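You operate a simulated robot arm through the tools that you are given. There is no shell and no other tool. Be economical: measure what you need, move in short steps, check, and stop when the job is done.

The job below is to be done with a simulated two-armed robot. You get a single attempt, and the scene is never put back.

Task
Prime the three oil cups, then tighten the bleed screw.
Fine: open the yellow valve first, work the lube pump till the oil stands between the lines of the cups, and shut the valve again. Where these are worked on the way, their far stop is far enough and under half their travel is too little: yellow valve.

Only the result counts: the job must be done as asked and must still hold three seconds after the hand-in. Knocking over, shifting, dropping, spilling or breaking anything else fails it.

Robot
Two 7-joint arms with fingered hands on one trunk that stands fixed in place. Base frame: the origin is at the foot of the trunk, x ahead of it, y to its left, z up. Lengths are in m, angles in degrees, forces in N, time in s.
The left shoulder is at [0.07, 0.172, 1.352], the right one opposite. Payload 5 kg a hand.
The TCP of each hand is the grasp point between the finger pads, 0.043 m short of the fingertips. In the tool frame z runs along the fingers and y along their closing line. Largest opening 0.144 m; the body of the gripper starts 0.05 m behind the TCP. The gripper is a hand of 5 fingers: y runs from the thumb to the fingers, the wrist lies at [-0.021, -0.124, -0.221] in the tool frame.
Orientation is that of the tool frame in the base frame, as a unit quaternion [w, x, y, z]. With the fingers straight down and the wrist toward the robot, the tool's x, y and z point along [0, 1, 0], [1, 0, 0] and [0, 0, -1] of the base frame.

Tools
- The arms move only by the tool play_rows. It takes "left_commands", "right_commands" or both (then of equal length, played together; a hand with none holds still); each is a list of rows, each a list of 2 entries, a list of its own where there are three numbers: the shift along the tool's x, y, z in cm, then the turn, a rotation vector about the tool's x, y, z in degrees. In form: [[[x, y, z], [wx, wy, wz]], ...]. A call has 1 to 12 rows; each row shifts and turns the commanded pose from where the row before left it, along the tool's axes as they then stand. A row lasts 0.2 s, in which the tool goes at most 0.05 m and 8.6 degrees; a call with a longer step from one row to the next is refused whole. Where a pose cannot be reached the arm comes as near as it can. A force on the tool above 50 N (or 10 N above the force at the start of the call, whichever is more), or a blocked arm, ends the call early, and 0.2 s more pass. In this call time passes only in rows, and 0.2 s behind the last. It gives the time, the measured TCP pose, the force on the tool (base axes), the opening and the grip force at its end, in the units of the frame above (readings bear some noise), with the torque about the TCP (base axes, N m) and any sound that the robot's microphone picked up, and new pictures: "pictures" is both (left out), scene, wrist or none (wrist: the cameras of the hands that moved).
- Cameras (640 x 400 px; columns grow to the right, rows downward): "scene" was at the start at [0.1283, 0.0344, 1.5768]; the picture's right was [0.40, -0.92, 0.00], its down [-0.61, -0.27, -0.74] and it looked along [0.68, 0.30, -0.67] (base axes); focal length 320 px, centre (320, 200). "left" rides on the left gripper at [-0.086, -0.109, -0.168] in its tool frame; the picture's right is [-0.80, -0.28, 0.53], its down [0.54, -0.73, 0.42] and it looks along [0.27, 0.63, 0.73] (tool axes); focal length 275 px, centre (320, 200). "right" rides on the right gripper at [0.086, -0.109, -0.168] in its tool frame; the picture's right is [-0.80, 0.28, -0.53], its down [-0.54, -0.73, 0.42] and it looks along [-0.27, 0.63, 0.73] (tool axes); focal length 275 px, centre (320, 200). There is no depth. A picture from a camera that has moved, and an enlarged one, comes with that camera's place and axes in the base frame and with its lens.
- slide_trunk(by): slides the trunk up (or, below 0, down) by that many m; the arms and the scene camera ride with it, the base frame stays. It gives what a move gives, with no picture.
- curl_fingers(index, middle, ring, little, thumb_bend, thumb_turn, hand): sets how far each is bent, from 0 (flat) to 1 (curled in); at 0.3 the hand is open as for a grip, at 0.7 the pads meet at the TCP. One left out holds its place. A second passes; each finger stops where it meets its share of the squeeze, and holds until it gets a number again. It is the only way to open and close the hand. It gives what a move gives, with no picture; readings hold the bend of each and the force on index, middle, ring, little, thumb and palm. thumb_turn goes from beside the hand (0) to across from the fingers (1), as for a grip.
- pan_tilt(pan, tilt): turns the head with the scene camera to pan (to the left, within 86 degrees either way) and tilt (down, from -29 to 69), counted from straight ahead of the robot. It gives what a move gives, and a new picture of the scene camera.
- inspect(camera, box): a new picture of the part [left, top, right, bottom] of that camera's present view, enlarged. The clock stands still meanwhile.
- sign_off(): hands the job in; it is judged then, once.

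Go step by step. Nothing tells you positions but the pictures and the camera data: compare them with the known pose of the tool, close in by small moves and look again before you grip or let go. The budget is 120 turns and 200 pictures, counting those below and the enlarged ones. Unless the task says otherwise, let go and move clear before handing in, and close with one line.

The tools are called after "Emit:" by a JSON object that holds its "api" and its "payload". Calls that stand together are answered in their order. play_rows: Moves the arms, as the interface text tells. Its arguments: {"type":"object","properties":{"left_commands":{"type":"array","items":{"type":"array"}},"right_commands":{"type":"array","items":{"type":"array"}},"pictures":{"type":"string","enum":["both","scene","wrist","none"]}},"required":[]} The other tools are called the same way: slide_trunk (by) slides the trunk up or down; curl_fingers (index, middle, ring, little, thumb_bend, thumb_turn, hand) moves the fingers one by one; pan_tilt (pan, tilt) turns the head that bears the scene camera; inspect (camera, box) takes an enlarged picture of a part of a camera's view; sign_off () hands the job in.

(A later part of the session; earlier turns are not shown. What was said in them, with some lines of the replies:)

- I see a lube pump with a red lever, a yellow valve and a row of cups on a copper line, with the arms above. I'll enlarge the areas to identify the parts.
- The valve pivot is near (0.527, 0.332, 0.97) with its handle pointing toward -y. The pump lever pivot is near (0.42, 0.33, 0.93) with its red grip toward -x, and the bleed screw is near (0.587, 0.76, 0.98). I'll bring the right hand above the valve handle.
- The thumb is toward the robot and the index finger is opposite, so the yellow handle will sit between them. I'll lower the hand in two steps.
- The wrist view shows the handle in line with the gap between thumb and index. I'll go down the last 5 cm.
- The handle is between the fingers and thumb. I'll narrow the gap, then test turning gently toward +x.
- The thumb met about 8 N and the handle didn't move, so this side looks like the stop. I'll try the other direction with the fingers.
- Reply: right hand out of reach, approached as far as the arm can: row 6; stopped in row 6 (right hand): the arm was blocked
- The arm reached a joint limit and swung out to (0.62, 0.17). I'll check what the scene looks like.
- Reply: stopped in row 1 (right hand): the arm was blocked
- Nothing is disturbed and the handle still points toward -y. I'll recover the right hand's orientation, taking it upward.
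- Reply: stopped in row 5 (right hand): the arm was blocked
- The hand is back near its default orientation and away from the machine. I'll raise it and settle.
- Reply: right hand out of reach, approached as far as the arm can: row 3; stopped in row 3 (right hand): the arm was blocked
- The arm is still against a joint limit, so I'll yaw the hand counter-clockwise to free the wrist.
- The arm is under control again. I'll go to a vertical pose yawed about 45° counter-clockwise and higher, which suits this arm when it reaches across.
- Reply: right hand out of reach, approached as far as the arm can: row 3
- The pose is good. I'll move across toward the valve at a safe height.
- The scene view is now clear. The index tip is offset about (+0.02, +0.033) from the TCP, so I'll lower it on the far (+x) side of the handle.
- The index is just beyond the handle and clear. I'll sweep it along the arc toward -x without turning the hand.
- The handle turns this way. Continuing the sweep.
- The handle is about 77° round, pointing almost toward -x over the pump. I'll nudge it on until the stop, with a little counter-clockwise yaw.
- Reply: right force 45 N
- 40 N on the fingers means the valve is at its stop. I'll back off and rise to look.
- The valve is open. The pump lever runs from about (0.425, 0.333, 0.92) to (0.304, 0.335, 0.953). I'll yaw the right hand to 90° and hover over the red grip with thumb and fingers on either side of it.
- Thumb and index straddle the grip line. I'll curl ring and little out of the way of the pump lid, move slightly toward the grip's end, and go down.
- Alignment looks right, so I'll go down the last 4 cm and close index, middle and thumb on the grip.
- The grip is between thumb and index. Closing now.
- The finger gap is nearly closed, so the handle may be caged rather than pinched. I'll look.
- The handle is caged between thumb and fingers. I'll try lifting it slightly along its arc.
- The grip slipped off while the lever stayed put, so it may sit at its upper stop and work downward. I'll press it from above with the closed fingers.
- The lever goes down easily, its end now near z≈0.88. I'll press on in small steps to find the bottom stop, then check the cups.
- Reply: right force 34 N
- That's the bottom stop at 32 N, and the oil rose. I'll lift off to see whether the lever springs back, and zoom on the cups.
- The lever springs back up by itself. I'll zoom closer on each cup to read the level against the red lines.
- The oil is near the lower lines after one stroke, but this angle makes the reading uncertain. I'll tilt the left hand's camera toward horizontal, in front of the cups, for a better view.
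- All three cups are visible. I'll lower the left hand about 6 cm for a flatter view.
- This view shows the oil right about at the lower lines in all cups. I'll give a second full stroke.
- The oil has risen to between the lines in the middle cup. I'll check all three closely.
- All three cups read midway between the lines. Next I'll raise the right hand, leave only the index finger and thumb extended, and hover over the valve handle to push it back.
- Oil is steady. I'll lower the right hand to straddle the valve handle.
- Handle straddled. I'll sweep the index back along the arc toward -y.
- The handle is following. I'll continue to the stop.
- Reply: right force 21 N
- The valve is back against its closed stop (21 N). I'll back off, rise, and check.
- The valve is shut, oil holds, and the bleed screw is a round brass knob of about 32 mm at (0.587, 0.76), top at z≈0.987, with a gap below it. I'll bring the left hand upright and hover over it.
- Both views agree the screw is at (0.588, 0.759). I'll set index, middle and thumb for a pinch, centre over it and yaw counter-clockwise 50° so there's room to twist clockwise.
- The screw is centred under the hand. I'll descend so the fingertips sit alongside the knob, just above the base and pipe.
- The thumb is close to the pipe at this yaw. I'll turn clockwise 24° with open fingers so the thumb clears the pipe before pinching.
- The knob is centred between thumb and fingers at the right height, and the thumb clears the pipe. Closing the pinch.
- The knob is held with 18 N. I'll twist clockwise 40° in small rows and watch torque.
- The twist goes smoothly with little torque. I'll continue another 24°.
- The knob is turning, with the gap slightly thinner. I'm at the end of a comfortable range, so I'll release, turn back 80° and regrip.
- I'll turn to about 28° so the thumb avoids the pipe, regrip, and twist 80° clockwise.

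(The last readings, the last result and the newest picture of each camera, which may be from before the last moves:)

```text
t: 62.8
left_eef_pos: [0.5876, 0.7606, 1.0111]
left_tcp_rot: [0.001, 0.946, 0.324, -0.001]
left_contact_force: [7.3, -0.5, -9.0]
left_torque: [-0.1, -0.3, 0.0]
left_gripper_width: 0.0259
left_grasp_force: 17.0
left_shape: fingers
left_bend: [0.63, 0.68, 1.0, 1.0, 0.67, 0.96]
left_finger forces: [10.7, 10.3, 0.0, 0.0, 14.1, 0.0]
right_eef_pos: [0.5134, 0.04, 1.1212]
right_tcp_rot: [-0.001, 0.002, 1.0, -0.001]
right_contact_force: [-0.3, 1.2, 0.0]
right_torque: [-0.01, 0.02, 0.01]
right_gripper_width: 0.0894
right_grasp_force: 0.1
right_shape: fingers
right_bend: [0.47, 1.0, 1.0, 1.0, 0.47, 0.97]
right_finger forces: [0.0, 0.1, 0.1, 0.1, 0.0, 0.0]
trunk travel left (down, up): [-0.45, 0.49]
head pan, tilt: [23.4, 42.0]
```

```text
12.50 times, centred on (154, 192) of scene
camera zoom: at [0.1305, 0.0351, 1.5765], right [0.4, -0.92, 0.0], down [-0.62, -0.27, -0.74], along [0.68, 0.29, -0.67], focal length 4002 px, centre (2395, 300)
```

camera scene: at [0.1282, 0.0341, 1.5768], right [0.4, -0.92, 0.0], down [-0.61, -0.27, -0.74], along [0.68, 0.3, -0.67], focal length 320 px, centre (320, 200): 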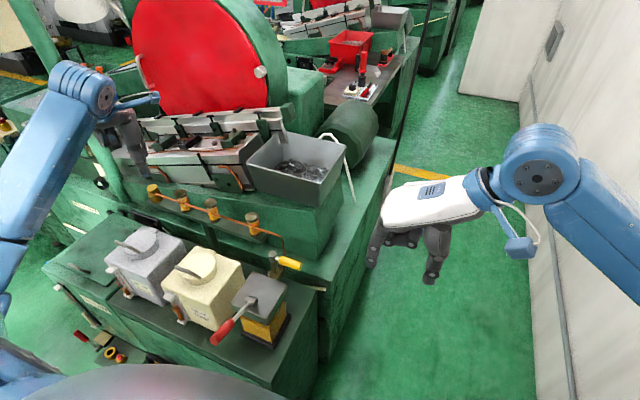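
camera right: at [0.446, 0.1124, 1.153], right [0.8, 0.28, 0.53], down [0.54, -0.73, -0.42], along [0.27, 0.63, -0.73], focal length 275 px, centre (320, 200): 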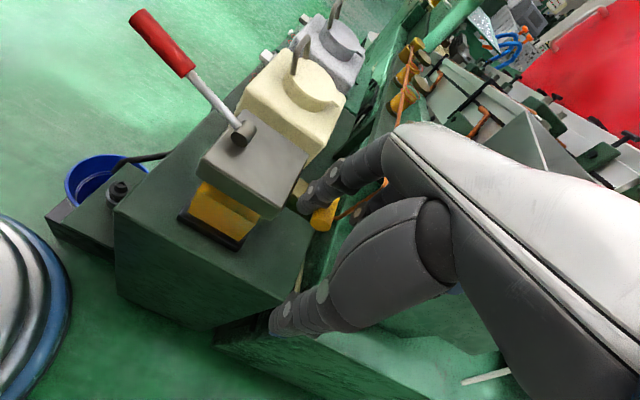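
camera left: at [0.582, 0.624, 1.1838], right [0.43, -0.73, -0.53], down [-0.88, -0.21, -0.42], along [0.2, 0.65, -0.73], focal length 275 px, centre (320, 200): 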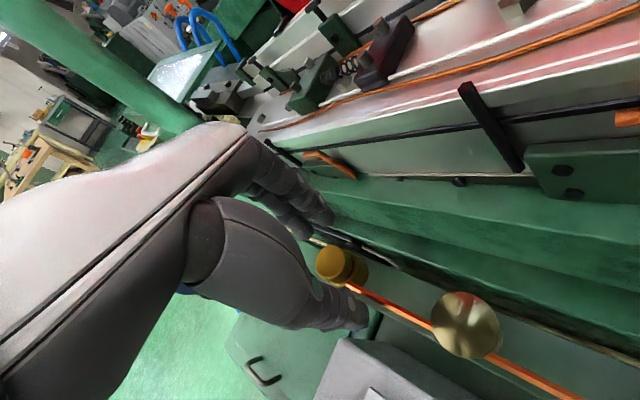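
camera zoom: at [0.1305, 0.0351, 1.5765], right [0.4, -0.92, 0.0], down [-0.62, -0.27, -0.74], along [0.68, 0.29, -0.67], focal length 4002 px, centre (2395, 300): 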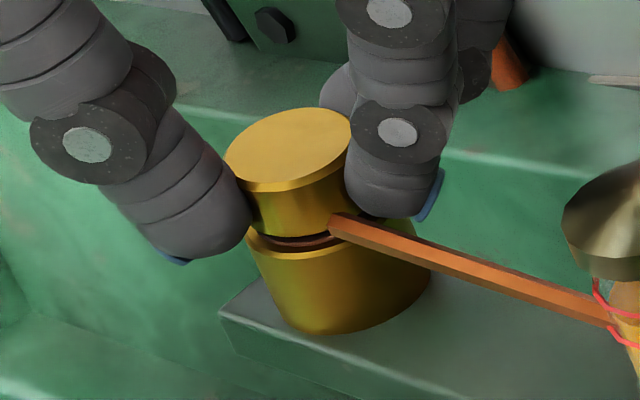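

The knob is descending and the gap is thinner. I'll repeat the cycle, slightly lower.

Emit:
{"api": "curl_fingers", "payload": {"hand": "left", "index": 0.52, "middle": 0.52, "thumb_bend": 0.52}}

Emit:
{"api": "play_rows", "payload": {"left_commands": [[[0, 0, 0], [0, 0, -8]], [[0, 0, 0], [0, 0, -8]], [[0, 0, 0], [0, 0, -8]], [[0, 0, 0], [0, 0, -8]], [[0, 0, 0], [0, 0, -8]], [[0, 0, 0], [0, 0, -8]], [[0, 0, 0], [0, 0, -8]], [[0, 0, 0], [0, 0, -8]], [[0, 0, 0], [0, 0, -8]], [[0, 0, 0], [0, 0, -8]], [[0, 0, 0.1], [0, 0, 0]]], "pictures": "none"}}

Emit:
{"api": "curl_fingers", "payload": {"hand": "left", "index": 0.75, "middle": 0.75, "thumb_bend": 0.75}}

Emit:
{"api": "play_rows", "payload": {"left_commands": [[[0, 0, 0], [0, 0, 8]], [[0, 0, 0], [0, 0, 8]], [[0, 0, 0], [0, 0, 8]], [[0, 0, 0], [0, 0, 8]], [[0, 0, 0], [0, 0, 8]], [[0, 0, 0], [0, 0, 8]], [[0, 0, 0], [0, 0, 8]], [[0, 0, 0], [0, 0, 8]], [[0, 0, 0], [0, 0, 8]], [[0, 0, 0], [0, 0, 8]]], "pictures": "none"}}

Emit:
{"api": "inspect", "payload": {"camera": "scene", "box": [138, 176, 170, 208]}}

```text
t: 63.8
left_eef_pos: [0.5872, 0.7607, 1.0141]
left_tcp_rot: [0.0, 0.946, 0.325, 0.0]
left_contact_force: [-0.7, -0.3, 0.5]
left_torque: [0.04, 0.01, 0.01]
left_gripper_width: 0.0705
left_grasp_force: 0.1
left_shape: fingers
left_bend: [0.52, 0.52, 1.0, 1.0, 0.52, 0.97]
left_finger forces: [0.0, 0.0, 0.1, 0.1, 0.1, 0.1]
right_eef_pos: [0.511, 0.0389, 1.1237]
right_tcp_rot: [-0.001, 0.002, 1.0, 0.0]
right_contact_force: [-0.1, 0.1, -0.2]
right_torque: [0.0, 0.01, 0.03]
right_gripper_width: 0.0896
right_grasp_force: 0.1
right_shape: fingers
right_bend: [0.47, 1.0, 1.0, 1.0, 0.47, 0.97]
right_finger forces: [0.1, 0.1, 0.0, 0.1, 0.0, 0.0]
trunk travel left (down, up): [-0.45, 0.49]
head pan, tilt: [23.4, 42.0]
```

```text
t: 66.2
left_eef_pos: [0.5859, 0.7621, 1.0117]
left_tcp_rot: [0.001, 0.514, 0.858, 0.0]
left_contact_force: [0.9, -0.4, 0.2]
left_torque: [-0.01, -0.04, 0.01]
left_gripper_width: 0.0706
left_grasp_force: 0.0
left_shape: fingers
left_bend: [0.52, 0.52, 1.0, 1.0, 0.52, 0.97]
left_finger forces: [0.1, 0.0, 0.0, 0.1, 0.0, 0.1]
right_eef_pos: [0.5116, 0.0405, 1.1235]
right_tcp_rot: [0.0, 0.002, 1.0, -0.001]
right_contact_force: [-1.7, -0.5, 0.2]
right_torque: [-0.02, 0.0, -0.02]
right_gripper_width: 0.0892
right_grasp_force: 0.0
right_shape: fingers
right_bend: [0.47, 1.0, 1.0, 1.0, 0.47, 0.97]
right_finger forces: [0.1, 0.1, 0.0, 0.0, 0.1, 0.1]
trunk travel left (down, up): [-0.45, 0.49]
head pan, tilt: [23.4, 42.0]
```

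```text
t: 67.2
left_eef_pos: [0.586, 0.7615, 1.0105]
left_tcp_rot: [0.0, 0.515, 0.857, -0.001]
left_contact_force: [-3.7, 6.8, -2.0]
left_torque: [0.14, 0.1, -0.04]
left_gripper_width: 0.0268
left_grasp_force: 17.6
left_shape: fingers
left_bend: [0.64, 0.68, 1.0, 1.0, 0.66, 0.96]
left_finger forces: [8.8, 9.1, 0.0, 0.1, 16.9, 0.0]
right_eef_pos: [0.5115, 0.0404, 1.1222]
right_tcp_rot: [0.0, 0.003, 1.0, 0.001]
right_contact_force: [0.4, 0.5, 0.3]
right_torque: [0.03, -0.02, 0.01]
right_gripper_width: 0.0896
right_grasp_force: 0.0
right_shape: fingers
right_bend: [0.47, 1.0, 1.0, 1.0, 0.47, 0.97]
right_finger forces: [0.1, 0.0, 0.0, 0.1, 0.0, 0.1]
trunk travel left (down, up): [-0.45, 0.49]
head pan, tilt: [23.4, 42.0]
```

```text
t: 69.4
left_eef_pos: [0.5878, 0.7612, 1.0099]
left_tcp_rot: [0.001, 0.946, 0.324, -0.001]
left_contact_force: [10.3, -0.4, -4.3]
left_torque: [-0.02, -0.34, 0.04]
left_gripper_width: 0.0265
left_grasp_force: 18.6
left_shape: fingers
left_bend: [0.63, 0.68, 1.0, 1.0, 0.67, 0.96]
left_finger forces: [10.6, 12.2, 0.0, 0.0, 14.8, 0.0]
right_eef_pos: [0.5134, 0.0398, 1.1225]
right_tcp_rot: [0.0, 0.001, 1.0, 0.0]
right_contact_force: [-0.8, 0.9, 0.3]
right_torque: [-0.03, 0.01, 0.0]
right_gripper_width: 0.0893
right_grasp_force: 0.0
right_shape: fingers
right_bend: [0.47, 1.0, 1.0, 1.0, 0.47, 0.97]
right_finger forces: [0.0, 0.0, 0.0, 0.1, 0.0, 0.0]
trunk travel left (down, up): [-0.45, 0.49]
head pan, tilt: [23.4, 42.0]
```

```text
12.50 times, centred on (154, 192) of scene
camera zoom: at [0.1303, 0.0348, 1.5766], right [0.4, -0.92, 0.0], down [-0.62, -0.27, -0.74], along [0.68, 0.29, -0.67], focal length 4002 px, centre (2395, 300)
```

zoom: 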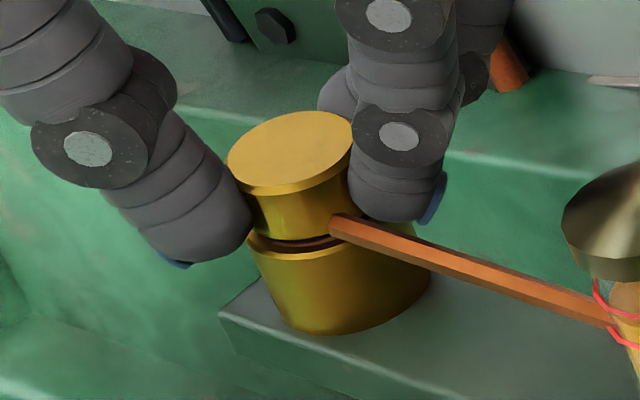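

The gap keeps closing. Another cycle.

Emit:
{"api": "curl_fingers", "payload": {"hand": "left", "index": 0.52, "middle": 0.52, "thumb_bend": 0.52}}

Emit:
{"api": "play_rows", "payload": {"left_commands": [[[0, 0, 0], [0, 0, -8]], [[0, 0, 0], [0, 0, -8]], [[0, 0, 0], [0, 0, -8]], [[0, 0, 0], [0, 0, -8]], [[0, 0, 0], [0, 0, -8]], [[0, 0, 0], [0, 0, -8]], [[0, 0, 0], [0, 0, -8]], [[0, 0, 0], [0, 0, -8]], [[0, 0, 0], [0, 0, -8]], [[0, 0, 0], [0, 0, -8]], [[0, 0, 0.1], [0, 0, 0]]], "pictures": "none"}}

Emit:
{"api": "curl_fingers", "payload": {"hand": "left", "index": 0.75, "middle": 0.75, "thumb_bend": 0.75}}

Emit:
{"api": "play_rows", "payload": {"left_commands": [[[0, 0, 0], [0, 0, 8]], [[0, 0, 0], [0, 0, 8]], [[0, 0, 0], [0, 0, 8]], [[0, 0, 0], [0, 0, 8]], [[0, 0, 0], [0, 0, 8]], [[0, 0, 0], [0, 0, 8]], [[0, 0, 0], [0, 0, 8]], [[0, 0, 0], [0, 0, 8]], [[0, 0, 0], [0, 0, 8]], [[0, 0, 0], [0, 0, 8]]], "pictures": "none"}}

Emit:
{"api": "inspect", "payload": {"camera": "scene", "box": [138, 176, 170, 208]}}

```text
t: 70.4
left_eef_pos: [0.5848, 0.7612, 1.0107]
left_tcp_rot: [0.0, 0.945, 0.327, 0.001]
left_contact_force: [-0.4, 0.1, -0.8]
left_torque: [0.02, 0.01, -0.02]
left_gripper_width: 0.071
left_grasp_force: 0.1
left_shape: fingers
left_bend: [0.52, 0.52, 1.0, 1.0, 0.52, 0.97]
left_finger forces: [0.0, 0.0, 0.0, 0.0, 0.0, 0.1]
right_eef_pos: [0.5122, 0.0394, 1.1234]
right_tcp_rot: [-0.001, 0.002, 1.0, 0.0]
right_contact_force: [-0.5, 0.0, 0.0]
right_torque: [-0.01, 0.03, -0.01]
right_gripper_width: 0.0893
right_grasp_force: 0.2
right_shape: fingers
right_bend: [0.47, 1.0, 1.0, 1.0, 0.47, 0.97]
right_finger forces: [0.1, 0.0, 0.1, 0.0, 0.0, 0.0]
trunk travel left (down, up): [-0.45, 0.49]
head pan, tilt: [23.4, 42.0]
```

```text
t: 72.8
left_eef_pos: [0.5859, 0.7612, 1.0114]
left_tcp_rot: [-0.001, 0.514, 0.858, -0.001]
left_contact_force: [0.6, -0.2, -0.5]
left_torque: [0.0, -0.02, -0.02]
left_gripper_width: 0.0707
left_grasp_force: 0.0
left_shape: fingers
left_bend: [0.52, 0.52, 1.0, 1.0, 0.52, 0.97]
left_finger forces: [0.0, 0.0, 0.1, 0.0, 0.0, 0.1]
right_eef_pos: [0.5108, 0.039, 1.1237]
right_tcp_rot: [0.0, 0.002, 1.0, 0.0]
right_contact_force: [0.1, 0.7, 0.6]
right_torque: [0.03, -0.01, -0.01]
right_gripper_width: 0.0896
right_grasp_force: 0.0
right_shape: fingers
right_bend: [0.47, 1.0, 1.0, 1.0, 0.47, 0.97]
right_finger forces: [0.0, 0.0, 0.1, 0.1, 0.0, 0.1]
trunk travel left (down, up): [-0.45, 0.49]
head pan, tilt: [23.4, 42.0]
```

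```text
t: 73.8
left_eef_pos: [0.585, 0.7617, 1.0095]
left_tcp_rot: [0.0, 0.515, 0.857, 0.0]
left_contact_force: [-3.2, 4.9, -3.8]
left_torque: [0.15, 0.16, -0.05]
left_gripper_width: 0.0265
left_grasp_force: 17.9
left_shape: fingers
left_bend: [0.64, 0.68, 1.0, 1.0, 0.66, 0.96]
left_finger forces: [8.6, 9.5, 0.0, 0.0, 17.2, 0.0]
right_eef_pos: [0.5111, 0.0402, 1.1223]
right_tcp_rot: [0.0, 0.001, 1.0, 0.0]
right_contact_force: [1.1, -0.1, 0.2]
right_torque: [-0.01, 0.01, 0.02]
right_gripper_width: 0.0896
right_grasp_force: 0.0
right_shape: fingers
right_bend: [0.47, 1.0, 1.0, 1.0, 0.47, 0.97]
right_finger forces: [0.0, 0.0, 0.1, 0.0, 0.0, 0.0]
trunk travel left (down, up): [-0.45, 0.49]
head pan, tilt: [23.4, 42.0]
```

```text
t: 76.0
left_eef_pos: [0.588, 0.7607, 1.0093]
left_tcp_rot: [0.002, 0.946, 0.323, 0.0]
left_contact_force: [3.2, -1.6, -5.5]
left_torque: [-0.11, -0.1, 0.07]
left_gripper_width: 0.0261
left_grasp_force: 18.3
left_shape: fingers
left_bend: [0.63, 0.71, 1.0, 1.0, 0.67, 0.95]
left_finger forces: [10.8, 9.2, 0.0, 0.1, 15.7, 0.0]
right_eef_pos: [0.5113, 0.0397, 1.1218]
right_tcp_rot: [-0.002, 0.002, 1.0, -0.001]
right_contact_force: [0.5, 0.0, 0.1]
right_torque: [0.01, -0.03, 0.01]
right_gripper_width: 0.0893
right_grasp_force: 0.1
right_shape: fingers
right_bend: [0.47, 1.0, 1.0, 1.0, 0.47, 0.97]
right_finger forces: [0.0, 0.0, 0.0, 0.0, 0.0, 0.0]
trunk travel left (down, up): [-0.45, 0.49]
head pan, tilt: [23.4, 42.0]
```

```text
12.50 times, centred on (154, 192) of scene
camera zoom: at [0.1299, 0.0346, 1.5766], right [0.4, -0.92, 0.0], down [-0.62, -0.27, -0.74], along [0.68, 0.3, -0.67], focal length 4002 px, centre (2395, 300)
```

zoom: 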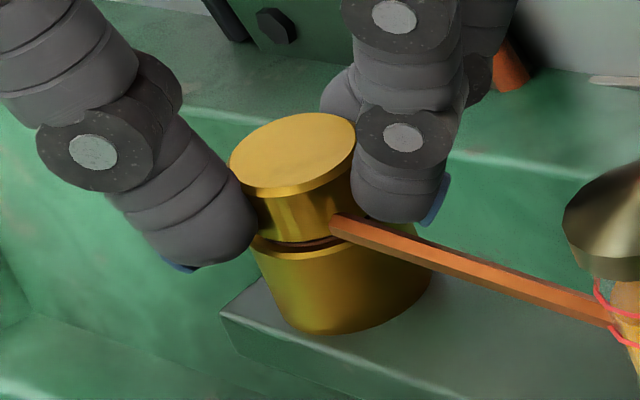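

Progress is slower but the gap still shows a little. I'll do another cycle with a firmer squeeze.

Emit:
{"api": "curl_fingers", "payload": {"hand": "left", "index": 0.52, "middle": 0.52, "thumb_bend": 0.52}}

Emit:
{"api": "play_rows", "payload": {"left_commands": [[[0, 0, 0], [0, 0, -8]], [[0, 0, 0], [0, 0, -8]], [[0, 0, 0], [0, 0, -8]], [[0, 0, 0], [0, 0, -8]], [[0, 0, 0], [0, 0, -8]], [[0, 0, 0], [0, 0, -8]], [[0, 0, 0], [0, 0, -8]], [[0, 0, 0], [0, 0, -8]], [[0, 0, 0], [0, 0, -8]], [[0, 0, 0], [0, 0, -8]], [[0, 0, 0], [0, 0, 0]]], "pictures": "none"}}

Emit:
{"api": "curl_fingers", "payload": {"hand": "left", "index": 0.95, "middle": 0.95, "thumb_bend": 0.95}}

Emit:
{"api": "play_rows", "payload": {"left_commands": [[[0, 0, 0], [0, 0, 8]], [[0, 0, 0], [0, 0, 8]], [[0, 0, 0], [0, 0, 8]], [[0, 0, 0], [0, 0, 8]], [[0, 0, 0], [0, 0, 8]]], "pictures": "none"}}

Emit:
{"api": "play_rows", "payload": {"left_commands": [[[0, 0, 0], [0, 0, 8]], [[0, 0, 0], [0, 0, 8]], [[0, 0, 0], [0, 0, 8]], [[0, 0, 0], [0, 0, 8]], [[0, 0, 0], [0, 0, 8]]], "pictures": "none"}}

Emit:
{"api": "inspect", "payload": {"camera": "scene", "box": [138, 176, 170, 208]}}

```text
t: 77.0
left_eef_pos: [0.5872, 0.7607, 1.0112]
left_tcp_rot: [-0.001, 0.946, 0.326, 0.0]
left_contact_force: [-0.2, 0.2, -0.2]
left_torque: [0.01, 0.01, -0.05]
left_gripper_width: 0.0708
left_grasp_force: 0.1
left_shape: fingers
left_bend: [0.52, 0.52, 1.0, 1.0, 0.52, 0.97]
left_finger forces: [0.0, 0.1, 0.0, 0.0, 0.0, 0.0]
right_eef_pos: [0.5114, 0.0391, 1.1231]
right_tcp_rot: [-0.001, 0.001, 1.0, 0.0]
right_contact_force: [0.7, -1.1, -0.2]
right_torque: [0.0, 0.0, -0.01]
right_gripper_width: 0.0894
right_grasp_force: 0.1
right_shape: fingers
right_bend: [0.47, 1.0, 1.0, 1.0, 0.47, 0.97]
right_finger forces: [0.0, 0.1, 0.0, 0.1, 0.0, 0.1]
trunk travel left (down, up): [-0.45, 0.49]
head pan, tilt: [23.4, 42.0]
```

```text
t: 79.4
left_eef_pos: [0.5867, 0.7601, 1.0095]
left_tcp_rot: [0.0, 0.514, 0.858, 0.0]
left_contact_force: [1.2, -0.4, 0.3]
left_torque: [0.01, 0.03, -0.01]
left_gripper_width: 0.0708
left_grasp_force: 0.0
left_shape: fingers
left_bend: [0.52, 0.52, 1.0, 1.0, 0.52, 0.97]
left_finger forces: [0.0, 0.1, 0.0, 0.0, 0.0, 0.0]
right_eef_pos: [0.5115, 0.0404, 1.1231]
right_tcp_rot: [0.0, 0.002, 1.0, 0.0]
right_contact_force: [-0.3, 0.1, 0.1]
right_torque: [0.01, -0.03, 0.01]
right_gripper_width: 0.0893
right_grasp_force: 0.1
right_shape: fingers
right_bend: [0.47, 1.0, 1.0, 1.0, 0.47, 0.97]
right_finger forces: [0.0, 0.0, 0.0, 0.1, 0.0, 0.0]
trunk travel left (down, up): [-0.45, 0.49]
head pan, tilt: [23.4, 42.0]
```

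```text
t: 80.4
left_eef_pos: [0.585, 0.7629, 1.009]
left_tcp_rot: [0.0, 0.515, 0.857, -0.001]
left_contact_force: [-9.3, 8.2, -7.4]
left_torque: [0.58, 0.13, 0.0]
left_gripper_width: 0.0258
left_grasp_force: 23.8
left_shape: fingers
left_bend: [0.63, 0.67, 1.0, 1.0, 0.65, 0.96]
left_finger forces: [9.8, 13.9, 0.0, 0.0, 23.1, 0.0]
right_eef_pos: [0.5108, 0.0411, 1.1238]
right_tcp_rot: [-0.001, 0.002, 1.0, 0.0]
right_contact_force: [0.0, -0.6, 0.4]
right_torque: [-0.05, 0.01, 0.01]
right_gripper_width: 0.0893
right_grasp_force: 0.0
right_shape: fingers
right_bend: [0.47, 1.0, 1.0, 1.0, 0.47, 0.97]
right_finger forces: [0.0, 0.0, 0.0, 0.1, 0.1, 0.0]
trunk travel left (down, up): [-0.45, 0.49]
head pan, tilt: [23.4, 42.0]
```

```text
t: 81.6
left_eef_pos: [0.5865, 0.7627, 1.009]
left_tcp_rot: [0.0, 0.777, 0.629, -0.001]
left_contact_force: [-1.8, 11.9, -15.8]
left_torque: [0.48, -0.13, 0.08]
left_gripper_width: 0.0253
left_grasp_force: 23.2
left_shape: fingers
left_bend: [0.63, 0.71, 1.0, 1.0, 0.66, 0.95]
left_finger forces: [9.0, 15.5, 0.0, 0.1, 20.4, 0.0]
right_eef_pos: [0.5128, 0.0412, 1.1227]
right_tcp_rot: [-0.001, 0.002, 1.0, -0.001]
right_contact_force: [-0.3, 0.7, 0.2]
right_torque: [-0.03, 0.02, 0.02]
right_gripper_width: 0.0895
right_grasp_force: 0.0
right_shape: fingers
right_bend: [0.47, 1.0, 1.0, 1.0, 0.47, 0.97]
right_finger forces: [0.0, 0.1, 0.0, 0.1, 0.0, 0.1]
trunk travel left (down, up): [-0.45, 0.49]
head pan, tilt: [23.4, 42.0]
```

```text
t: 82.8
left_eef_pos: [0.5894, 0.7615, 1.0084]
left_tcp_rot: [0.002, 0.946, 0.324, -0.001]
left_contact_force: [8.7, 8.3, -17.1]
left_torque: [0.21, -0.51, 0.17]
left_gripper_width: 0.0241
left_grasp_force: 24.9
left_shape: fingers
left_bend: [0.63, 0.71, 1.0, 1.0, 0.67, 0.94]
left_finger forces: [10.4, 19.5, 0.0, 0.0, 20.6, 0.1]
right_eef_pos: [0.5136, 0.0418, 1.1218]
right_tcp_rot: [-0.001, 0.001, 1.0, -0.001]
right_contact_force: [-0.8, -0.8, -0.1]
right_torque: [0.0, -0.01, 0.02]
right_gripper_width: 0.0895
right_grasp_force: 0.0
right_shape: fingers
right_bend: [0.47, 1.0, 1.0, 1.0, 0.47, 0.97]
right_finger forces: [0.0, 0.0, 0.0, 0.0, 0.0, 0.0]
trunk travel left (down, up): [-0.45, 0.49]
head pan, tilt: [23.4, 42.0]
```

```text
12.50 times, centred on (154, 192) of scene
camera zoom: at [0.1314, 0.0373, 1.5764], right [0.4, -0.92, 0.0], down [-0.62, -0.27, -0.74], along [0.68, 0.29, -0.67], focal length 4002 px, centre (2395, 300)
```

zoom: 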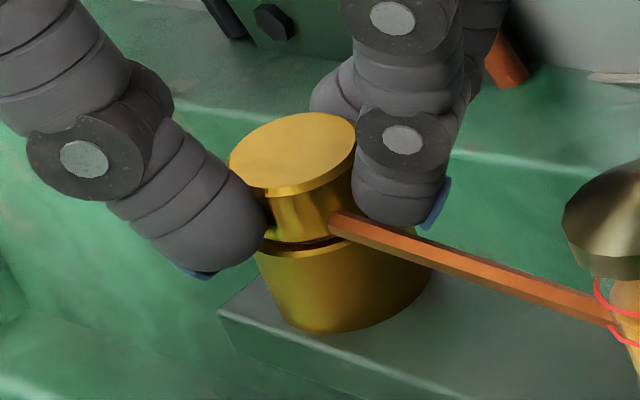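

Torque has risen to 0.17 N·m, so it is getting tight. One more cycle will show whether it still moves.

Emit:
{"api": "curl_fingers", "payload": {"hand": "left", "index": 0.52, "middle": 0.52, "thumb_bend": 0.52}}

Emit:
{"api": "inspect", "payload": {"camera": "scene", "box": [138, 176, 170, 208]}}

Emit:
{"api": "play_rows", "payload": {"left_commands": [[[0, 0, 0], [0, 0, -8]], [[0, 0, 0], [0, 0, -8]], [[0, 0, 0], [0, 0, -8]], [[0, 0, 0], [0, 0, -8]], [[0, 0, 0], [0, 0, -8]], [[0, 0, 0], [0, 0, -8]], [[0, 0, 0], [0, 0, -8]], [[0, 0, 0], [0, 0, -8]], [[0, 0, 0], [0, 0, -8]], [[0, 0, 0], [0, 0, -8]], [[0, 0, 0], [0, 0, 0]]], "pictures": "none"}}

Emit:
{"api": "curl_fingers", "payload": {"hand": "left", "index": 1.0, "middle": 1.0, "thumb_bend": 1.0}}

Emit:
{"api": "play_rows", "payload": {"left_commands": [[[0, 0, 0], [0, 0, 8]], [[0, 0, 0], [0, 0, 8]], [[0, 0, 0], [0, 0, 8]], [[0, 0, 0], [0, 0, 8]], [[0, 0, 0], [0, 0, 8]]], "pictures": "none"}}

Emit:
{"api": "play_rows", "payload": {"left_commands": [[[0, 0, 0], [0, 0, 8]], [[0, 0, 0], [0, 0, 8]], [[0, 0, 0], [0, 0, 8]], [[0, 0, 0], [0, 0, 8]], [[0, 0, 0], [0, 0, 8]]], "pictures": "none"}}

Emit:
{"api": "curl_fingers", "payload": {"hand": "left", "index": 0.52, "middle": 0.52, "thumb_bend": 0.52}}

Emit:
{"api": "inspect", "payload": {"camera": "scene", "box": [138, 176, 170, 208]}}

```text
t: 83.8
left_eef_pos: [0.5867, 0.7595, 1.0107]
left_tcp_rot: [0.0, 0.946, 0.325, 0.0]
left_contact_force: [0.1, 0.9, -1.0]
left_torque: [0.0, 0.01, -0.01]
left_gripper_width: 0.0708
left_grasp_force: 0.0
left_shape: fingers
left_bend: [0.52, 0.52, 1.0, 1.0, 0.52, 0.97]
left_finger forces: [0.0, 0.0, 0.0, 0.0, 0.1, 0.0]
right_eef_pos: [0.5114, 0.04, 1.122]
right_tcp_rot: [-0.001, 0.001, 1.0, -0.001]
right_contact_force: [0.6, 0.1, 0.1]
right_torque: [0.03, 0.01, 0.01]
right_gripper_width: 0.0895
right_grasp_force: 0.0
right_shape: fingers
right_bend: [0.47, 1.0, 1.0, 1.0, 0.47, 0.97]
right_finger forces: [0.0, 0.0, 0.1, 0.0, 0.0, 0.0]
trunk travel left (down, up): [-0.45, 0.49]
head pan, tilt: [23.4, 42.0]
```

```text
12.50 times, centred on (154, 192) of scene
camera zoom: at [0.1284, 0.0342, 1.5768], right [0.4, -0.92, 0.0], down [-0.61, -0.27, -0.74], along [0.68, 0.3, -0.67], focal length 4002 px, centre (2395, 300)
```

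zoom: 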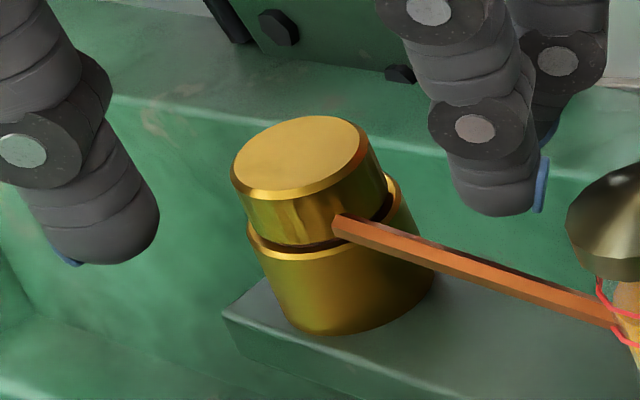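

```text
t: 86.2
left_eef_pos: [0.587, 0.7606, 1.0118]
left_tcp_rot: [-0.001, 0.514, 0.858, -0.001]
left_contact_force: [-0.8, 0.6, -1.0]
left_torque: [-0.02, 0.02, 0.01]
left_gripper_width: 0.0709
left_grasp_force: 0.0
left_shape: fingers
left_bend: [0.52, 0.52, 1.0, 1.0, 0.52, 0.97]
left_finger forces: [0.0, 0.0, 0.0, 0.1, 0.0, 0.1]
right_eef_pos: [0.5113, 0.0401, 1.1224]
right_tcp_rot: [0.0, 0.001, 1.0, 0.0]
right_contact_force: [0.3, 0.0, -0.6]
right_torque: [0.0, 0.02, 0.02]
right_gripper_width: 0.0895
right_grasp_force: 0.1
right_shape: fingers
right_bend: [0.47, 1.0, 1.0, 1.0, 0.47, 0.97]
right_finger forces: [0.0, 0.0, 0.0, 0.0, 0.1, 0.1]
trunk travel left (down, up): [-0.45, 0.49]
head pan, tilt: [23.4, 42.0]
```

```text
t: 87.2
left_eef_pos: [0.5855, 0.7615, 1.0086]
left_tcp_rot: [0.0, 0.516, 0.857, -0.001]
left_contact_force: [-4.5, 3.6, -8.5]
left_torque: [0.24, 0.0, -0.2]
left_gripper_width: 0.0259
left_grasp_force: 20.4
left_shape: fingers
left_bend: [0.64, 0.67, 1.0, 1.0, 0.65, 0.97]
left_finger forces: [9.5, 9.8, 0.1, 0.1, 21.6, 0.1]
right_eef_pos: [0.5124, 0.0405, 1.1222]
right_tcp_rot: [-0.001, 0.001, 1.0, -0.001]
right_contact_force: [0.5, 0.8, 0.1]
right_torque: [0.0, -0.02, -0.03]
right_gripper_width: 0.0896
right_grasp_force: 0.1
right_shape: fingers
right_bend: [0.47, 1.0, 1.0, 1.0, 0.47, 0.97]
right_finger forces: [0.0, 0.0, 0.1, 0.0, 0.1, 0.0]
trunk travel left (down, up): [-0.45, 0.49]
head pan, tilt: [23.4, 42.0]
```

```text
t: 88.4
left_eef_pos: [0.5874, 0.7636, 1.0075]
left_tcp_rot: [-0.001, 0.778, 0.628, -0.001]
left_contact_force: [2.9, 15.0, -15.9]
left_torque: [0.57, -0.36, 0.21]
left_gripper_width: 0.0237
left_grasp_force: 27.6
left_shape: fingers
left_bend: [0.63, 0.71, 1.0, 1.0, 0.67, 0.94]
left_finger forces: [11.3, 23.2, 0.0, 0.0, 20.4, 0.1]
right_eef_pos: [0.5124, 0.0423, 1.1219]
right_tcp_rot: [-0.001, 0.001, 1.0, -0.002]
right_contact_force: [0.3, -0.1, 0.9]
right_torque: [-0.01, 0.02, 0.01]
right_gripper_width: 0.0894
right_grasp_force: 0.0
right_shape: fingers
right_bend: [0.47, 1.0, 1.0, 1.0, 0.47, 0.97]
right_finger forces: [0.0, 0.0, 0.1, 0.0, 0.0, 0.0]
trunk travel left (down, up): [-0.45, 0.49]
head pan, tilt: [23.4, 42.0]
```

```text
t: 89.6
left_eef_pos: [0.5906, 0.7624, 1.0075]
left_tcp_rot: [0.002, 0.946, 0.325, -0.002]
left_contact_force: [19.4, 16.7, -15.0]
left_torque: [0.49, -0.82, 0.4]
left_gripper_width: 0.0224
left_grasp_force: 35.7
left_shape: fingers
left_bend: [0.63, 0.71, 1.0, 1.0, 0.69, 0.92]
left_finger forces: [13.2, 35.3, 0.1, 0.0, 23.0, 0.0]
right_eef_pos: [0.5128, 0.0428, 1.1215]
right_tcp_rot: [-0.002, 0.002, 1.0, -0.001]
right_contact_force: [-0.6, 0.0, -0.3]
right_torque: [0.02, 0.0, 0.01]
right_gripper_width: 0.0896
right_grasp_force: 0.1
right_shape: fingers
right_bend: [0.47, 1.0, 1.0, 1.0, 0.47, 0.97]
right_finger forces: [0.1, 0.0, 0.0, 0.1, 0.1, 0.0]
trunk travel left (down, up): [-0.45, 0.49]
head pan, tilt: [23.4, 42.0]
```

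```text
t: 90.6
left_eef_pos: [0.5868, 0.7594, 1.0116]
left_tcp_rot: [0.0, 0.945, 0.326, 0.0]
left_contact_force: [0.4, 0.4, -0.3]
left_torque: [0.0, 0.0, -0.01]
left_gripper_width: 0.0708
left_grasp_force: 0.0
left_shape: fingers
left_bend: [0.52, 0.52, 1.0, 1.0, 0.52, 0.97]
left_finger forces: [0.0, 0.0, 0.0, 0.0, 0.0, 0.0]
right_eef_pos: [0.5116, 0.0394, 1.1232]
right_tcp_rot: [0.0, 0.001, 1.0, 0.001]
right_contact_force: [0.7, -0.4, -0.7]
right_torque: [0.0, 0.01, 0.01]
right_gripper_width: 0.0896
right_grasp_force: 0.0
right_shape: fingers
right_bend: [0.47, 1.0, 1.0, 1.0, 0.47, 0.97]
right_finger forces: [0.1, 0.0, 0.0, 0.0, 0.0, 0.1]
trunk travel left (down, up): [-0.45, 0.49]
head pan, tilt: [23.4, 42.0]
```

```text
12.50 times, centred on (154, 192) of scene
camera zoom: at [0.1281, 0.0339, 1.5768], right [0.4, -0.92, 0.0], down [-0.61, -0.27, -0.74], along [0.68, 0.3, -0.67], focal length 4002 px, centre (2395, 300)
```

zoom: 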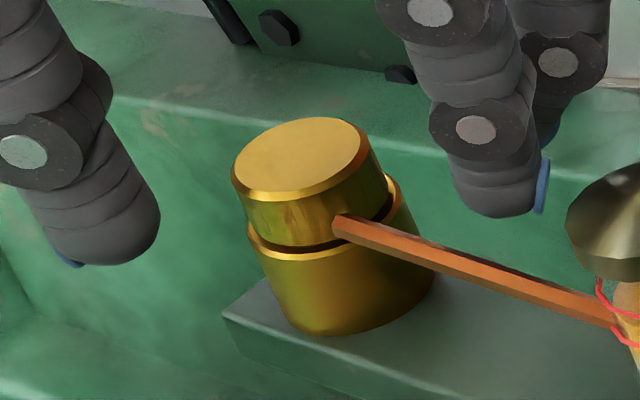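

Torque reached 0.4 N·m with only a tiny further drop. I'll do one more cycle to confirm it is seated.

Emit:
{"api": "play_rows", "payload": {"left_commands": [[[0, 0, 0], [0, 0, -8]], [[0, 0, 0], [0, 0, -8]], [[0, 0, 0], [0, 0, -8]], [[0, 0, 0], [0, 0, -8]], [[0, 0, 0], [0, 0, -8]], [[0, 0, 0], [0, 0, -8]], [[0, 0, 0], [0, 0, -8]], [[0, 0, 0], [0, 0, -8]], [[0, 0, 0], [0, 0, -8]], [[0, 0, 0], [0, 0, -8]], [[0, 0, 0.15], [0, 0, 0]]], "pictures": "none"}}

Emit:
{"api": "curl_fingers", "payload": {"hand": "left", "index": 1.0, "middle": 1.0, "thumb_bend": 1.0}}

Emit:
{"api": "play_rows", "payload": {"left_commands": [[[0, 0, 0], [0, 0, 8]], [[0, 0, 0], [0, 0, 8]], [[0, 0, 0], [0, 0, 8]], [[0, 0, 0], [0, 0, 8]], [[0, 0, 0], [0, 0, 8]]], "pictures": "none"}}

Emit:
{"api": "play_rows", "payload": {"left_commands": [[[0, 0, 0], [0, 0, 8]], [[0, 0, 0], [0, 0, 8]], [[0, 0, 0], [0, 0, 8]], [[0, 0, 0], [0, 0, 8]], [[0, 0, 0], [0, 0, 8]]], "pictures": "none"}}

Emit:
{"api": "curl_fingers", "payload": {"hand": "left", "index": 0.52, "middle": 0.52, "thumb_bend": 0.52}}

Emit:
{"api": "inspect", "payload": {"camera": "scene", "box": [138, 176, 170, 208]}}

```text
t: 93.0
left_eef_pos: [0.5853, 0.7607, 1.0097]
left_tcp_rot: [-0.001, 0.514, 0.858, -0.001]
left_contact_force: [0.5, -0.8, 0.0]
left_torque: [-0.03, 0.03, 0.03]
left_gripper_width: 0.0706
left_grasp_force: 0.0
left_shape: fingers
left_bend: [0.52, 0.52, 1.0, 1.0, 0.52, 0.97]
left_finger forces: [0.0, 0.1, 0.0, 0.1, 0.1, 0.0]
right_eef_pos: [0.5108, 0.0394, 1.1228]
right_tcp_rot: [0.0, 0.002, 1.0, 0.0]
right_contact_force: [-0.4, 0.3, -0.2]
right_torque: [-0.08, -0.01, 0.01]
right_gripper_width: 0.0893
right_grasp_force: 0.1
right_shape: fingers
right_bend: [0.47, 1.0, 1.0, 1.0, 0.47, 0.97]
right_finger forces: [0.1, 0.0, 0.0, 0.0, 0.0, 0.1]
trunk travel left (down, up): [-0.45, 0.49]
head pan, tilt: [23.4, 42.0]
```

```text
t: 94.0
left_eef_pos: [0.5861, 0.7621, 1.0088]
left_tcp_rot: [0.0, 0.515, 0.857, -0.001]
left_contact_force: [-6.3, 4.1, -8.4]
left_torque: [0.39, -0.02, -0.09]
left_gripper_width: 0.0255
left_grasp_force: 22.1
left_shape: fingers
left_bend: [0.64, 0.66, 1.0, 1.0, 0.65, 0.97]
left_finger forces: [10.7, 10.8, 0.0, 0.0, 21.4, 0.0]
right_eef_pos: [0.5113, 0.0407, 1.1232]
right_tcp_rot: [0.0, 0.002, 1.0, 0.0]
right_contact_force: [-0.3, 0.0, 0.4]
right_torque: [-0.01, 0.01, -0.01]
right_gripper_width: 0.0894
right_grasp_force: 0.1
right_shape: fingers
right_bend: [0.47, 1.0, 1.0, 1.0, 0.47, 0.97]
right_finger forces: [0.0, 0.1, 0.0, 0.0, 0.0, 0.0]
trunk travel left (down, up): [-0.45, 0.49]
head pan, tilt: [23.4, 42.0]
```

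```text
t: 95.2
left_eef_pos: [0.5874, 0.763, 1.0077]
left_tcp_rot: [0.001, 0.778, 0.628, -0.002]
left_contact_force: [0.0, 15.3, -13.0]
left_torque: [0.62, -0.21, 0.21]
left_gripper_width: 0.0227
left_grasp_force: 29.8
left_shape: fingers
left_bend: [0.63, 0.71, 1.0, 1.0, 0.68, 0.93]
left_finger forces: [10.9, 26.5, 0.1, 0.0, 22.3, 0.0]
right_eef_pos: [0.5127, 0.043, 1.1219]
right_tcp_rot: [0.0, 0.002, 1.0, 0.0]
right_contact_force: [-0.5, 0.1, 0.2]
right_torque: [-0.01, -0.02, 0.02]
right_gripper_width: 0.0895
right_grasp_force: 0.2
right_shape: fingers
right_bend: [0.47, 1.0, 1.0, 1.0, 0.47, 0.97]
right_finger forces: [0.0, 0.1, 0.0, 0.1, 0.0, 0.0]
trunk travel left (down, up): [-0.45, 0.49]
head pan, tilt: [23.4, 42.0]
```

```text
t: 96.4
left_eef_pos: [0.5897, 0.7635, 1.0047]
left_tcp_rot: [0.001, 0.946, 0.325, -0.001]
left_contact_force: [19.0, 19.4, -20.4]
left_torque: [0.56, -0.89, 0.39]
left_gripper_width: 0.019
left_grasp_force: 42.9
left_shape: fingers
left_bend: [0.63, 0.72, 1.0, 1.0, 0.71, 0.91]
left_finger forces: [13.0, 45.6, 0.1, 0.0, 27.3, 0.1]
right_eef_pos: [0.5152, 0.0424, 1.1205]
right_tcp_rot: [-0.002, 0.002, 1.0, -0.001]
right_contact_force: [0.3, 0.3, 0.5]
right_torque: [0.0, -0.01, -0.03]
right_gripper_width: 0.0894
right_grasp_force: 0.0
right_shape: fingers
right_bend: [0.47, 1.0, 1.0, 1.0, 0.47, 0.97]
right_finger forces: [0.0, 0.0, 0.0, 0.0, 0.0, 0.0]
trunk travel left (down, up): [-0.45, 0.49]
head pan, tilt: [23.4, 42.0]
```

```text
t: 97.4
left_eef_pos: [0.5862, 0.7599, 1.0099]
left_tcp_rot: [0.0, 0.946, 0.325, 0.001]
left_contact_force: [-0.8, 0.4, 0.4]
left_torque: [0.01, -0.01, 0.0]
left_gripper_width: 0.0707
left_grasp_force: 0.1
left_shape: fingers
left_bend: [0.52, 0.52, 1.0, 1.0, 0.52, 0.97]
left_finger forces: [0.0, 0.1, 0.0, 0.0, 0.0, 0.0]
right_eef_pos: [0.5118, 0.0385, 1.1231]
right_tcp_rot: [0.0, 0.003, 1.0, 0.001]
right_contact_force: [0.3, -0.1, -0.8]
right_torque: [0.02, -0.01, 0.0]
right_gripper_width: 0.0894
right_grasp_force: 0.0
right_shape: fingers
right_bend: [0.47, 1.0, 1.0, 1.0, 0.47, 0.97]
right_finger forces: [0.1, 0.1, 0.0, 0.0, 0.0, 0.0]
trunk travel left (down, up): [-0.45, 0.49]
head pan, tilt: [23.4, 42.0]
```

```text
12.50 times, centred on (154, 192) of scene
camera zoom: at [0.1279, 0.0334, 1.5769], right [0.4, -0.92, 0.0], down [-0.61, -0.27, -0.74], along [0.68, 0.3, -0.67], focal length 4002 px, centre (2395, 300)
```

zoom: 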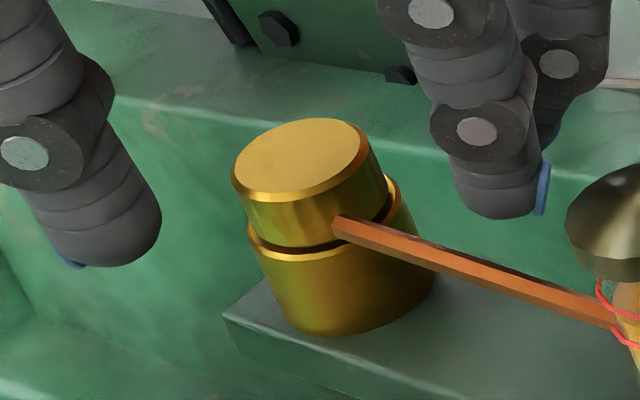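

The knob position barely changed while torque again hit 0.39 N·m, so it looks seated. I'll do one final firm twist for certainty and compare.

Emit:
{"api": "play_rows", "payload": {"left_commands": [[[0, 0, 0], [0, 0, -8]], [[0, 0, 0], [0, 0, -8]], [[0, 0, 0], [0, 0, -8]], [[0, 0, 0], [0, 0, -8]], [[0, 0, 0], [0, 0, -8]], [[0, 0, 0], [0, 0, -8]], [[0, 0, 0], [0, 0, -8]], [[0, 0, 0], [0, 0, -8]], [[0, 0, 0], [0, 0, -8]], [[0, 0, 0], [0, 0, -8]], [[0, 0, 0.1], [0, 0, 0]]], "pictures": "none"}}

Emit:
{"api": "curl_fingers", "payload": {"hand": "left", "index": 1.0, "middle": 1.0, "thumb_bend": 1.0}}

Emit:
{"api": "play_rows", "payload": {"left_commands": [[[0, 0, 0], [0, 0, 8]], [[0, 0, 0], [0, 0, 8]], [[0, 0, 0], [0, 0, 8]], [[0, 0, 0], [0, 0, 8]], [[0, 0, 0], [0, 0, 8]], [[0, 0, 0], [0, 0, 8]], [[0, 0, 0], [0, 0, 8]], [[0, 0, 0], [0, 0, 8]], [[0, 0, 0], [0, 0, 8]], [[0, 0, 0], [0, 0, 8]], [[0, 0, 0], [0, 0, 6]]], "pictures": "none"}}

Emit:
{"api": "curl_fingers", "payload": {"hand": "left", "index": 0.5, "middle": 0.5, "thumb_bend": 0.5}}

Emit:
{"api": "inspect", "payload": {"camera": "scene", "box": [138, 176, 170, 208]}}

```text
t: 99.8
left_eef_pos: [0.5863, 0.7593, 1.0087]
left_tcp_rot: [-0.001, 0.514, 0.858, -0.001]
left_contact_force: [-0.4, 0.0, 0.3]
left_torque: [-0.03, 0.02, 0.01]
left_gripper_width: 0.0708
left_grasp_force: 0.0
left_shape: fingers
left_bend: [0.52, 0.52, 1.0, 1.0, 0.52, 0.97]
left_finger forces: [0.1, 0.0, 0.1, 0.1, 0.0, 0.1]
right_eef_pos: [0.5116, 0.039, 1.1233]
right_tcp_rot: [0.0, 0.002, 1.0, 0.0]
right_contact_force: [1.2, 0.5, -0.4]
right_torque: [0.0, 0.02, -0.02]
right_gripper_width: 0.0892
right_grasp_force: 0.0
right_shape: fingers
right_bend: [0.47, 1.0, 1.0, 1.0, 0.47, 0.97]
right_finger forces: [0.0, 0.1, 0.1, 0.0, 0.0, 0.0]
trunk travel left (down, up): [-0.45, 0.49]
head pan, tilt: [23.4, 42.0]
```

```text
t: 100.8
left_eef_pos: [0.5854, 0.7614, 1.0067]
left_tcp_rot: [0.0, 0.514, 0.858, -0.002]
left_contact_force: [-5.0, 3.6, -6.8]
left_torque: [0.41, -0.03, -0.08]
left_gripper_width: 0.0255
left_grasp_force: 21.1
left_shape: fingers
left_bend: [0.64, 0.66, 1.0, 1.0, 0.65, 0.97]
left_finger forces: [10.4, 10.7, 0.0, 0.0, 22.2, 0.1]
right_eef_pos: [0.5124, 0.04, 1.1239]
right_tcp_rot: [0.0, 0.001, 1.0, 0.0]
right_contact_force: [0.5, 0.1, -0.4]
right_torque: [0.02, 0.01, -0.03]
right_gripper_width: 0.0896
right_grasp_force: 0.1
right_shape: fingers
right_bend: [0.47, 1.0, 1.0, 1.0, 0.47, 0.97]
right_finger forces: [0.0, 0.1, 0.1, 0.0, 0.0, 0.1]
trunk travel left (down, up): [-0.45, 0.49]
head pan, tilt: [23.4, 42.0]
```

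```text
t: 103.2
left_eef_pos: [0.5886, 0.7612, 1.0052]
left_tcp_rot: [0.001, 0.961, 0.275, -0.001]
left_contact_force: [25.1, 10.1, -11.9]
left_torque: [0.35, -1.02, 0.34]
left_gripper_width: 0.0135
left_grasp_force: 32.8
left_shape: fingers
left_bend: [0.64, 0.71, 1.0, 1.0, 0.73, 0.91]
left_finger forces: [9.8, 36.6, 0.0, 0.0, 18.7, 0.0]
right_eef_pos: [0.5153, 0.0393, 1.1204]
right_tcp_rot: [-0.002, 0.003, 1.0, -0.001]
right_contact_force: [0.2, 0.4, -0.1]
right_torque: [0.03, -0.04, 0.03]
right_gripper_width: 0.0892
right_grasp_force: 0.1
right_shape: fingers
right_bend: [0.47, 1.0, 1.0, 1.0, 0.47, 0.97]
right_finger forces: [0.0, 0.0, 0.1, 0.0, 0.0, 0.1]
trunk travel left (down, up): [-0.45, 0.49]
head pan, tilt: [23.4, 42.0]
```

```text
t: 104.2
left_eef_pos: [0.5853, 0.7605, 1.0075]
left_tcp_rot: [0.0, 0.961, 0.276, -0.001]
left_contact_force: [-0.4, 0.4, 0.6]
left_torque: [0.0, -0.02, 0.03]
left_gripper_width: 0.0781
left_grasp_force: 0.1
left_shape: fingers
left_bend: [0.5, 0.5, 1.0, 1.0, 0.5, 0.97]
left_finger forces: [0.0, 0.0, 0.0, 0.1, 0.0, 0.0]
right_eef_pos: [0.5112, 0.0398, 1.1225]
right_tcp_rot: [0.0, 0.002, 1.0, 0.0]
right_contact_force: [0.1, 0.1, -0.5]
right_torque: [0.01, 0.01, 0.02]
right_gripper_width: 0.0898
right_grasp_force: 0.1
right_shape: fingers
right_bend: [0.47, 1.0, 1.0, 1.0, 0.47, 0.97]
right_finger forces: [0.1, 0.0, 0.1, 0.1, 0.1, 0.0]
trunk travel left (down, up): [-0.45, 0.49]
head pan, tilt: [23.4, 42.0]
```

```text
12.50 times, centred on (154, 192) of scene
camera zoom: at [0.1283, 0.0346, 1.5768], right [0.4, -0.92, 0.0], down [-0.61, -0.27, -0.74], along [0.68, 0.3, -0.67], focal length 4002 px, centre (2395, 300)
```

zoom: 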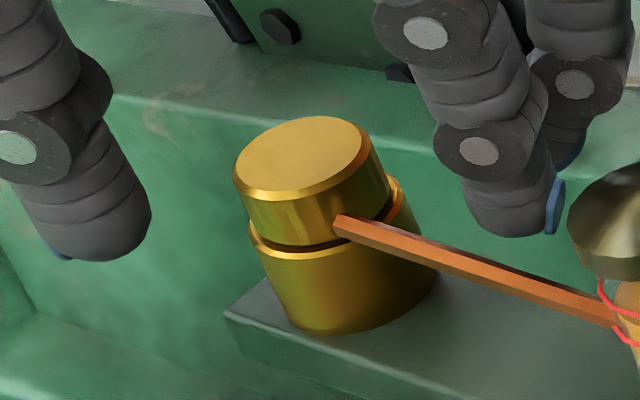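

No further movement: the screw is seated against its stop. I'll lift the left hand straight up and clear, then do a final check.

Emit:
{"api": "play_rows", "payload": {"left_commands": [[[0, 0, -2], [0, 0, 0]], [[0, 0, -4], [0, 0, 0]], [[0, 0, -4], [0, 0, 0]], [[0, 0, -4], [0, 0, 0]], [[0, 0, -3], [0, 0, -8]], [[0, 0, 0], [0, 0, -8]], [[0, 0, 0], [0, 0, -8]], [[0, 0, 0], [0, 0, -8]], [[0, 0, 0], [0, 0, -8]], [[0, 0, 0], [0, 0, -8]], [[0, 0, 0], [0, 0, 0]]], "pictures": "both"}}

Emit:
{"api": "inspect", "payload": {"camera": "scene", "box": [130, 170, 330, 295]}}

Emit:
{"api": "inspect", "payload": {"camera": "scene", "box": [170, 184, 196, 216]}}

Emit:
{"api": "inspect", "payload": {"camera": "scene", "box": [240, 208, 266, 240]}}

```text
t: 106.6
left_eef_pos: [0.5873, 0.7605, 1.178]
left_tcp_rot: [0.0, 0.766, 0.643, 0.0]
left_contact_force: [-0.7, 0.0, 0.0]
left_torque: [0.0, -0.02, 0.0]
left_gripper_width: 0.0782
left_grasp_force: 0.1
left_shape: fingers
left_bend: [0.5, 0.5, 1.0, 1.0, 0.5, 0.97]
left_finger forces: [0.1, 0.0, 0.0, 0.0, 0.0, 0.0]
right_eef_pos: [0.5117, 0.039, 1.1234]
right_tcp_rot: [0.0, 0.002, 1.0, 0.0]
right_contact_force: [0.4, 0.9, 0.6]
right_torque: [-0.02, -0.01, -0.02]
right_gripper_width: 0.0893
right_grasp_force: 0.1
right_shape: fingers
right_bend: [0.47, 1.0, 1.0, 1.0, 0.47, 0.97]
right_finger forces: [0.0, 0.0, 0.1, 0.1, 0.1, 0.1]
trunk travel left (down, up): [-0.45, 0.49]
head pan, tilt: [23.4, 42.0]
camera scene: at [0.1283, 0.0345, 1.5768], right [0.4, -0.92, 0.0], down [-0.61, -0.27, -0.74], along [0.68, 0.3, -0.67], focal length 320 px, centre (320, 200)
camera left: at [0.4658, 0.6956, 1.3458], right [-0.42, -0.74, -0.53], down [-0.62, 0.66, -0.42], along [0.66, 0.15, -0.73], focal length 275 px, centre (320, 200)
```

scene: 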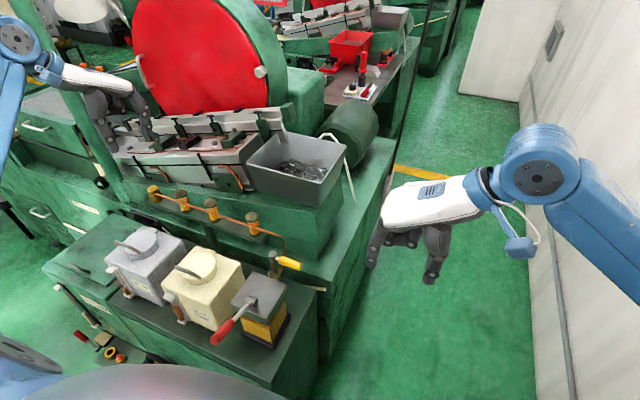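
left: 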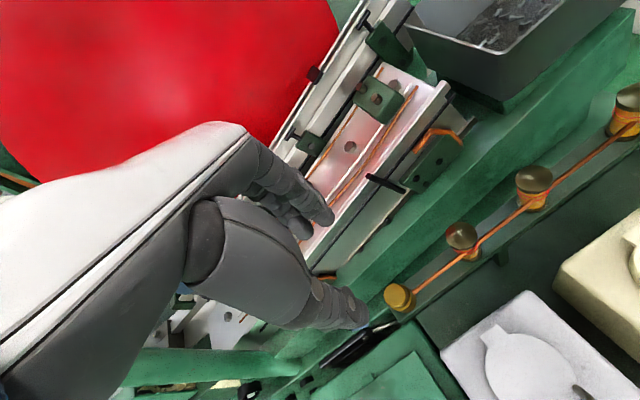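

```text
3.20 times, centred on (230, 232) of scene
camera zoom: at [0.1283, 0.0345, 1.5768], right [0.4, -0.92, 0.0], down [-0.61, -0.27, -0.74], along [0.68, 0.3, -0.67], focal length 1025 px, centre (608, 96)
```

zoom: 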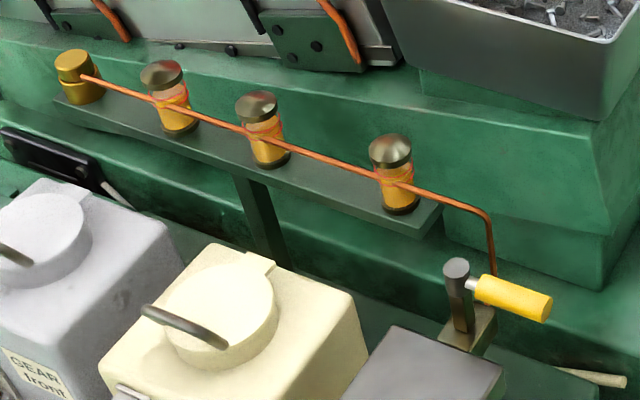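

```text
12.50 times, centred on (183, 200) of scene
camera zoom: at [0.1283, 0.0345, 1.5768], right [0.4, -0.92, 0.0], down [-0.61, -0.27, -0.74], along [0.68, 0.3, -0.67], focal length 4002 px, centre (2032, 200)
```

zoom: 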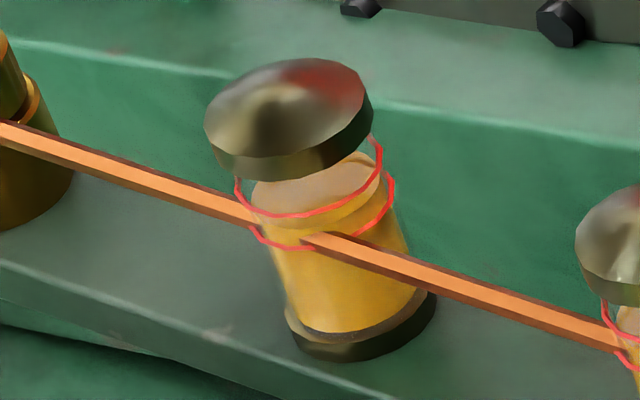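

```text
12.50 times, centred on (253, 224) of scene
camera zoom: at [0.1283, 0.0345, 1.5768], right [0.4, -0.92, 0.0], down [-0.61, -0.27, -0.74], along [0.68, 0.3, -0.67], focal length 4002 px, centre (1158, -100)
```

zoom: 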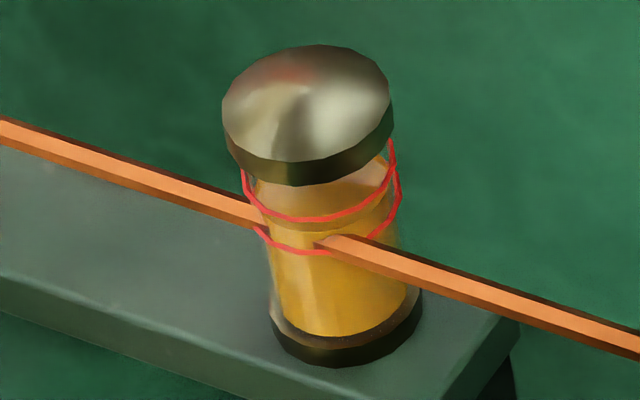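

The oil stands between the lines in the cups, the valve is shut, the bleed screw is seated, nothing else has moved, and both hands are clear. I'm handing in.

Emit:
{"api": "sign_off", "payload": {}}

```text
The job is handed in.
```

The three oil cups are filled to between their lines, the yellow valve was opened for pumping and is shut again, and the bleed screw is tightened to its stop.
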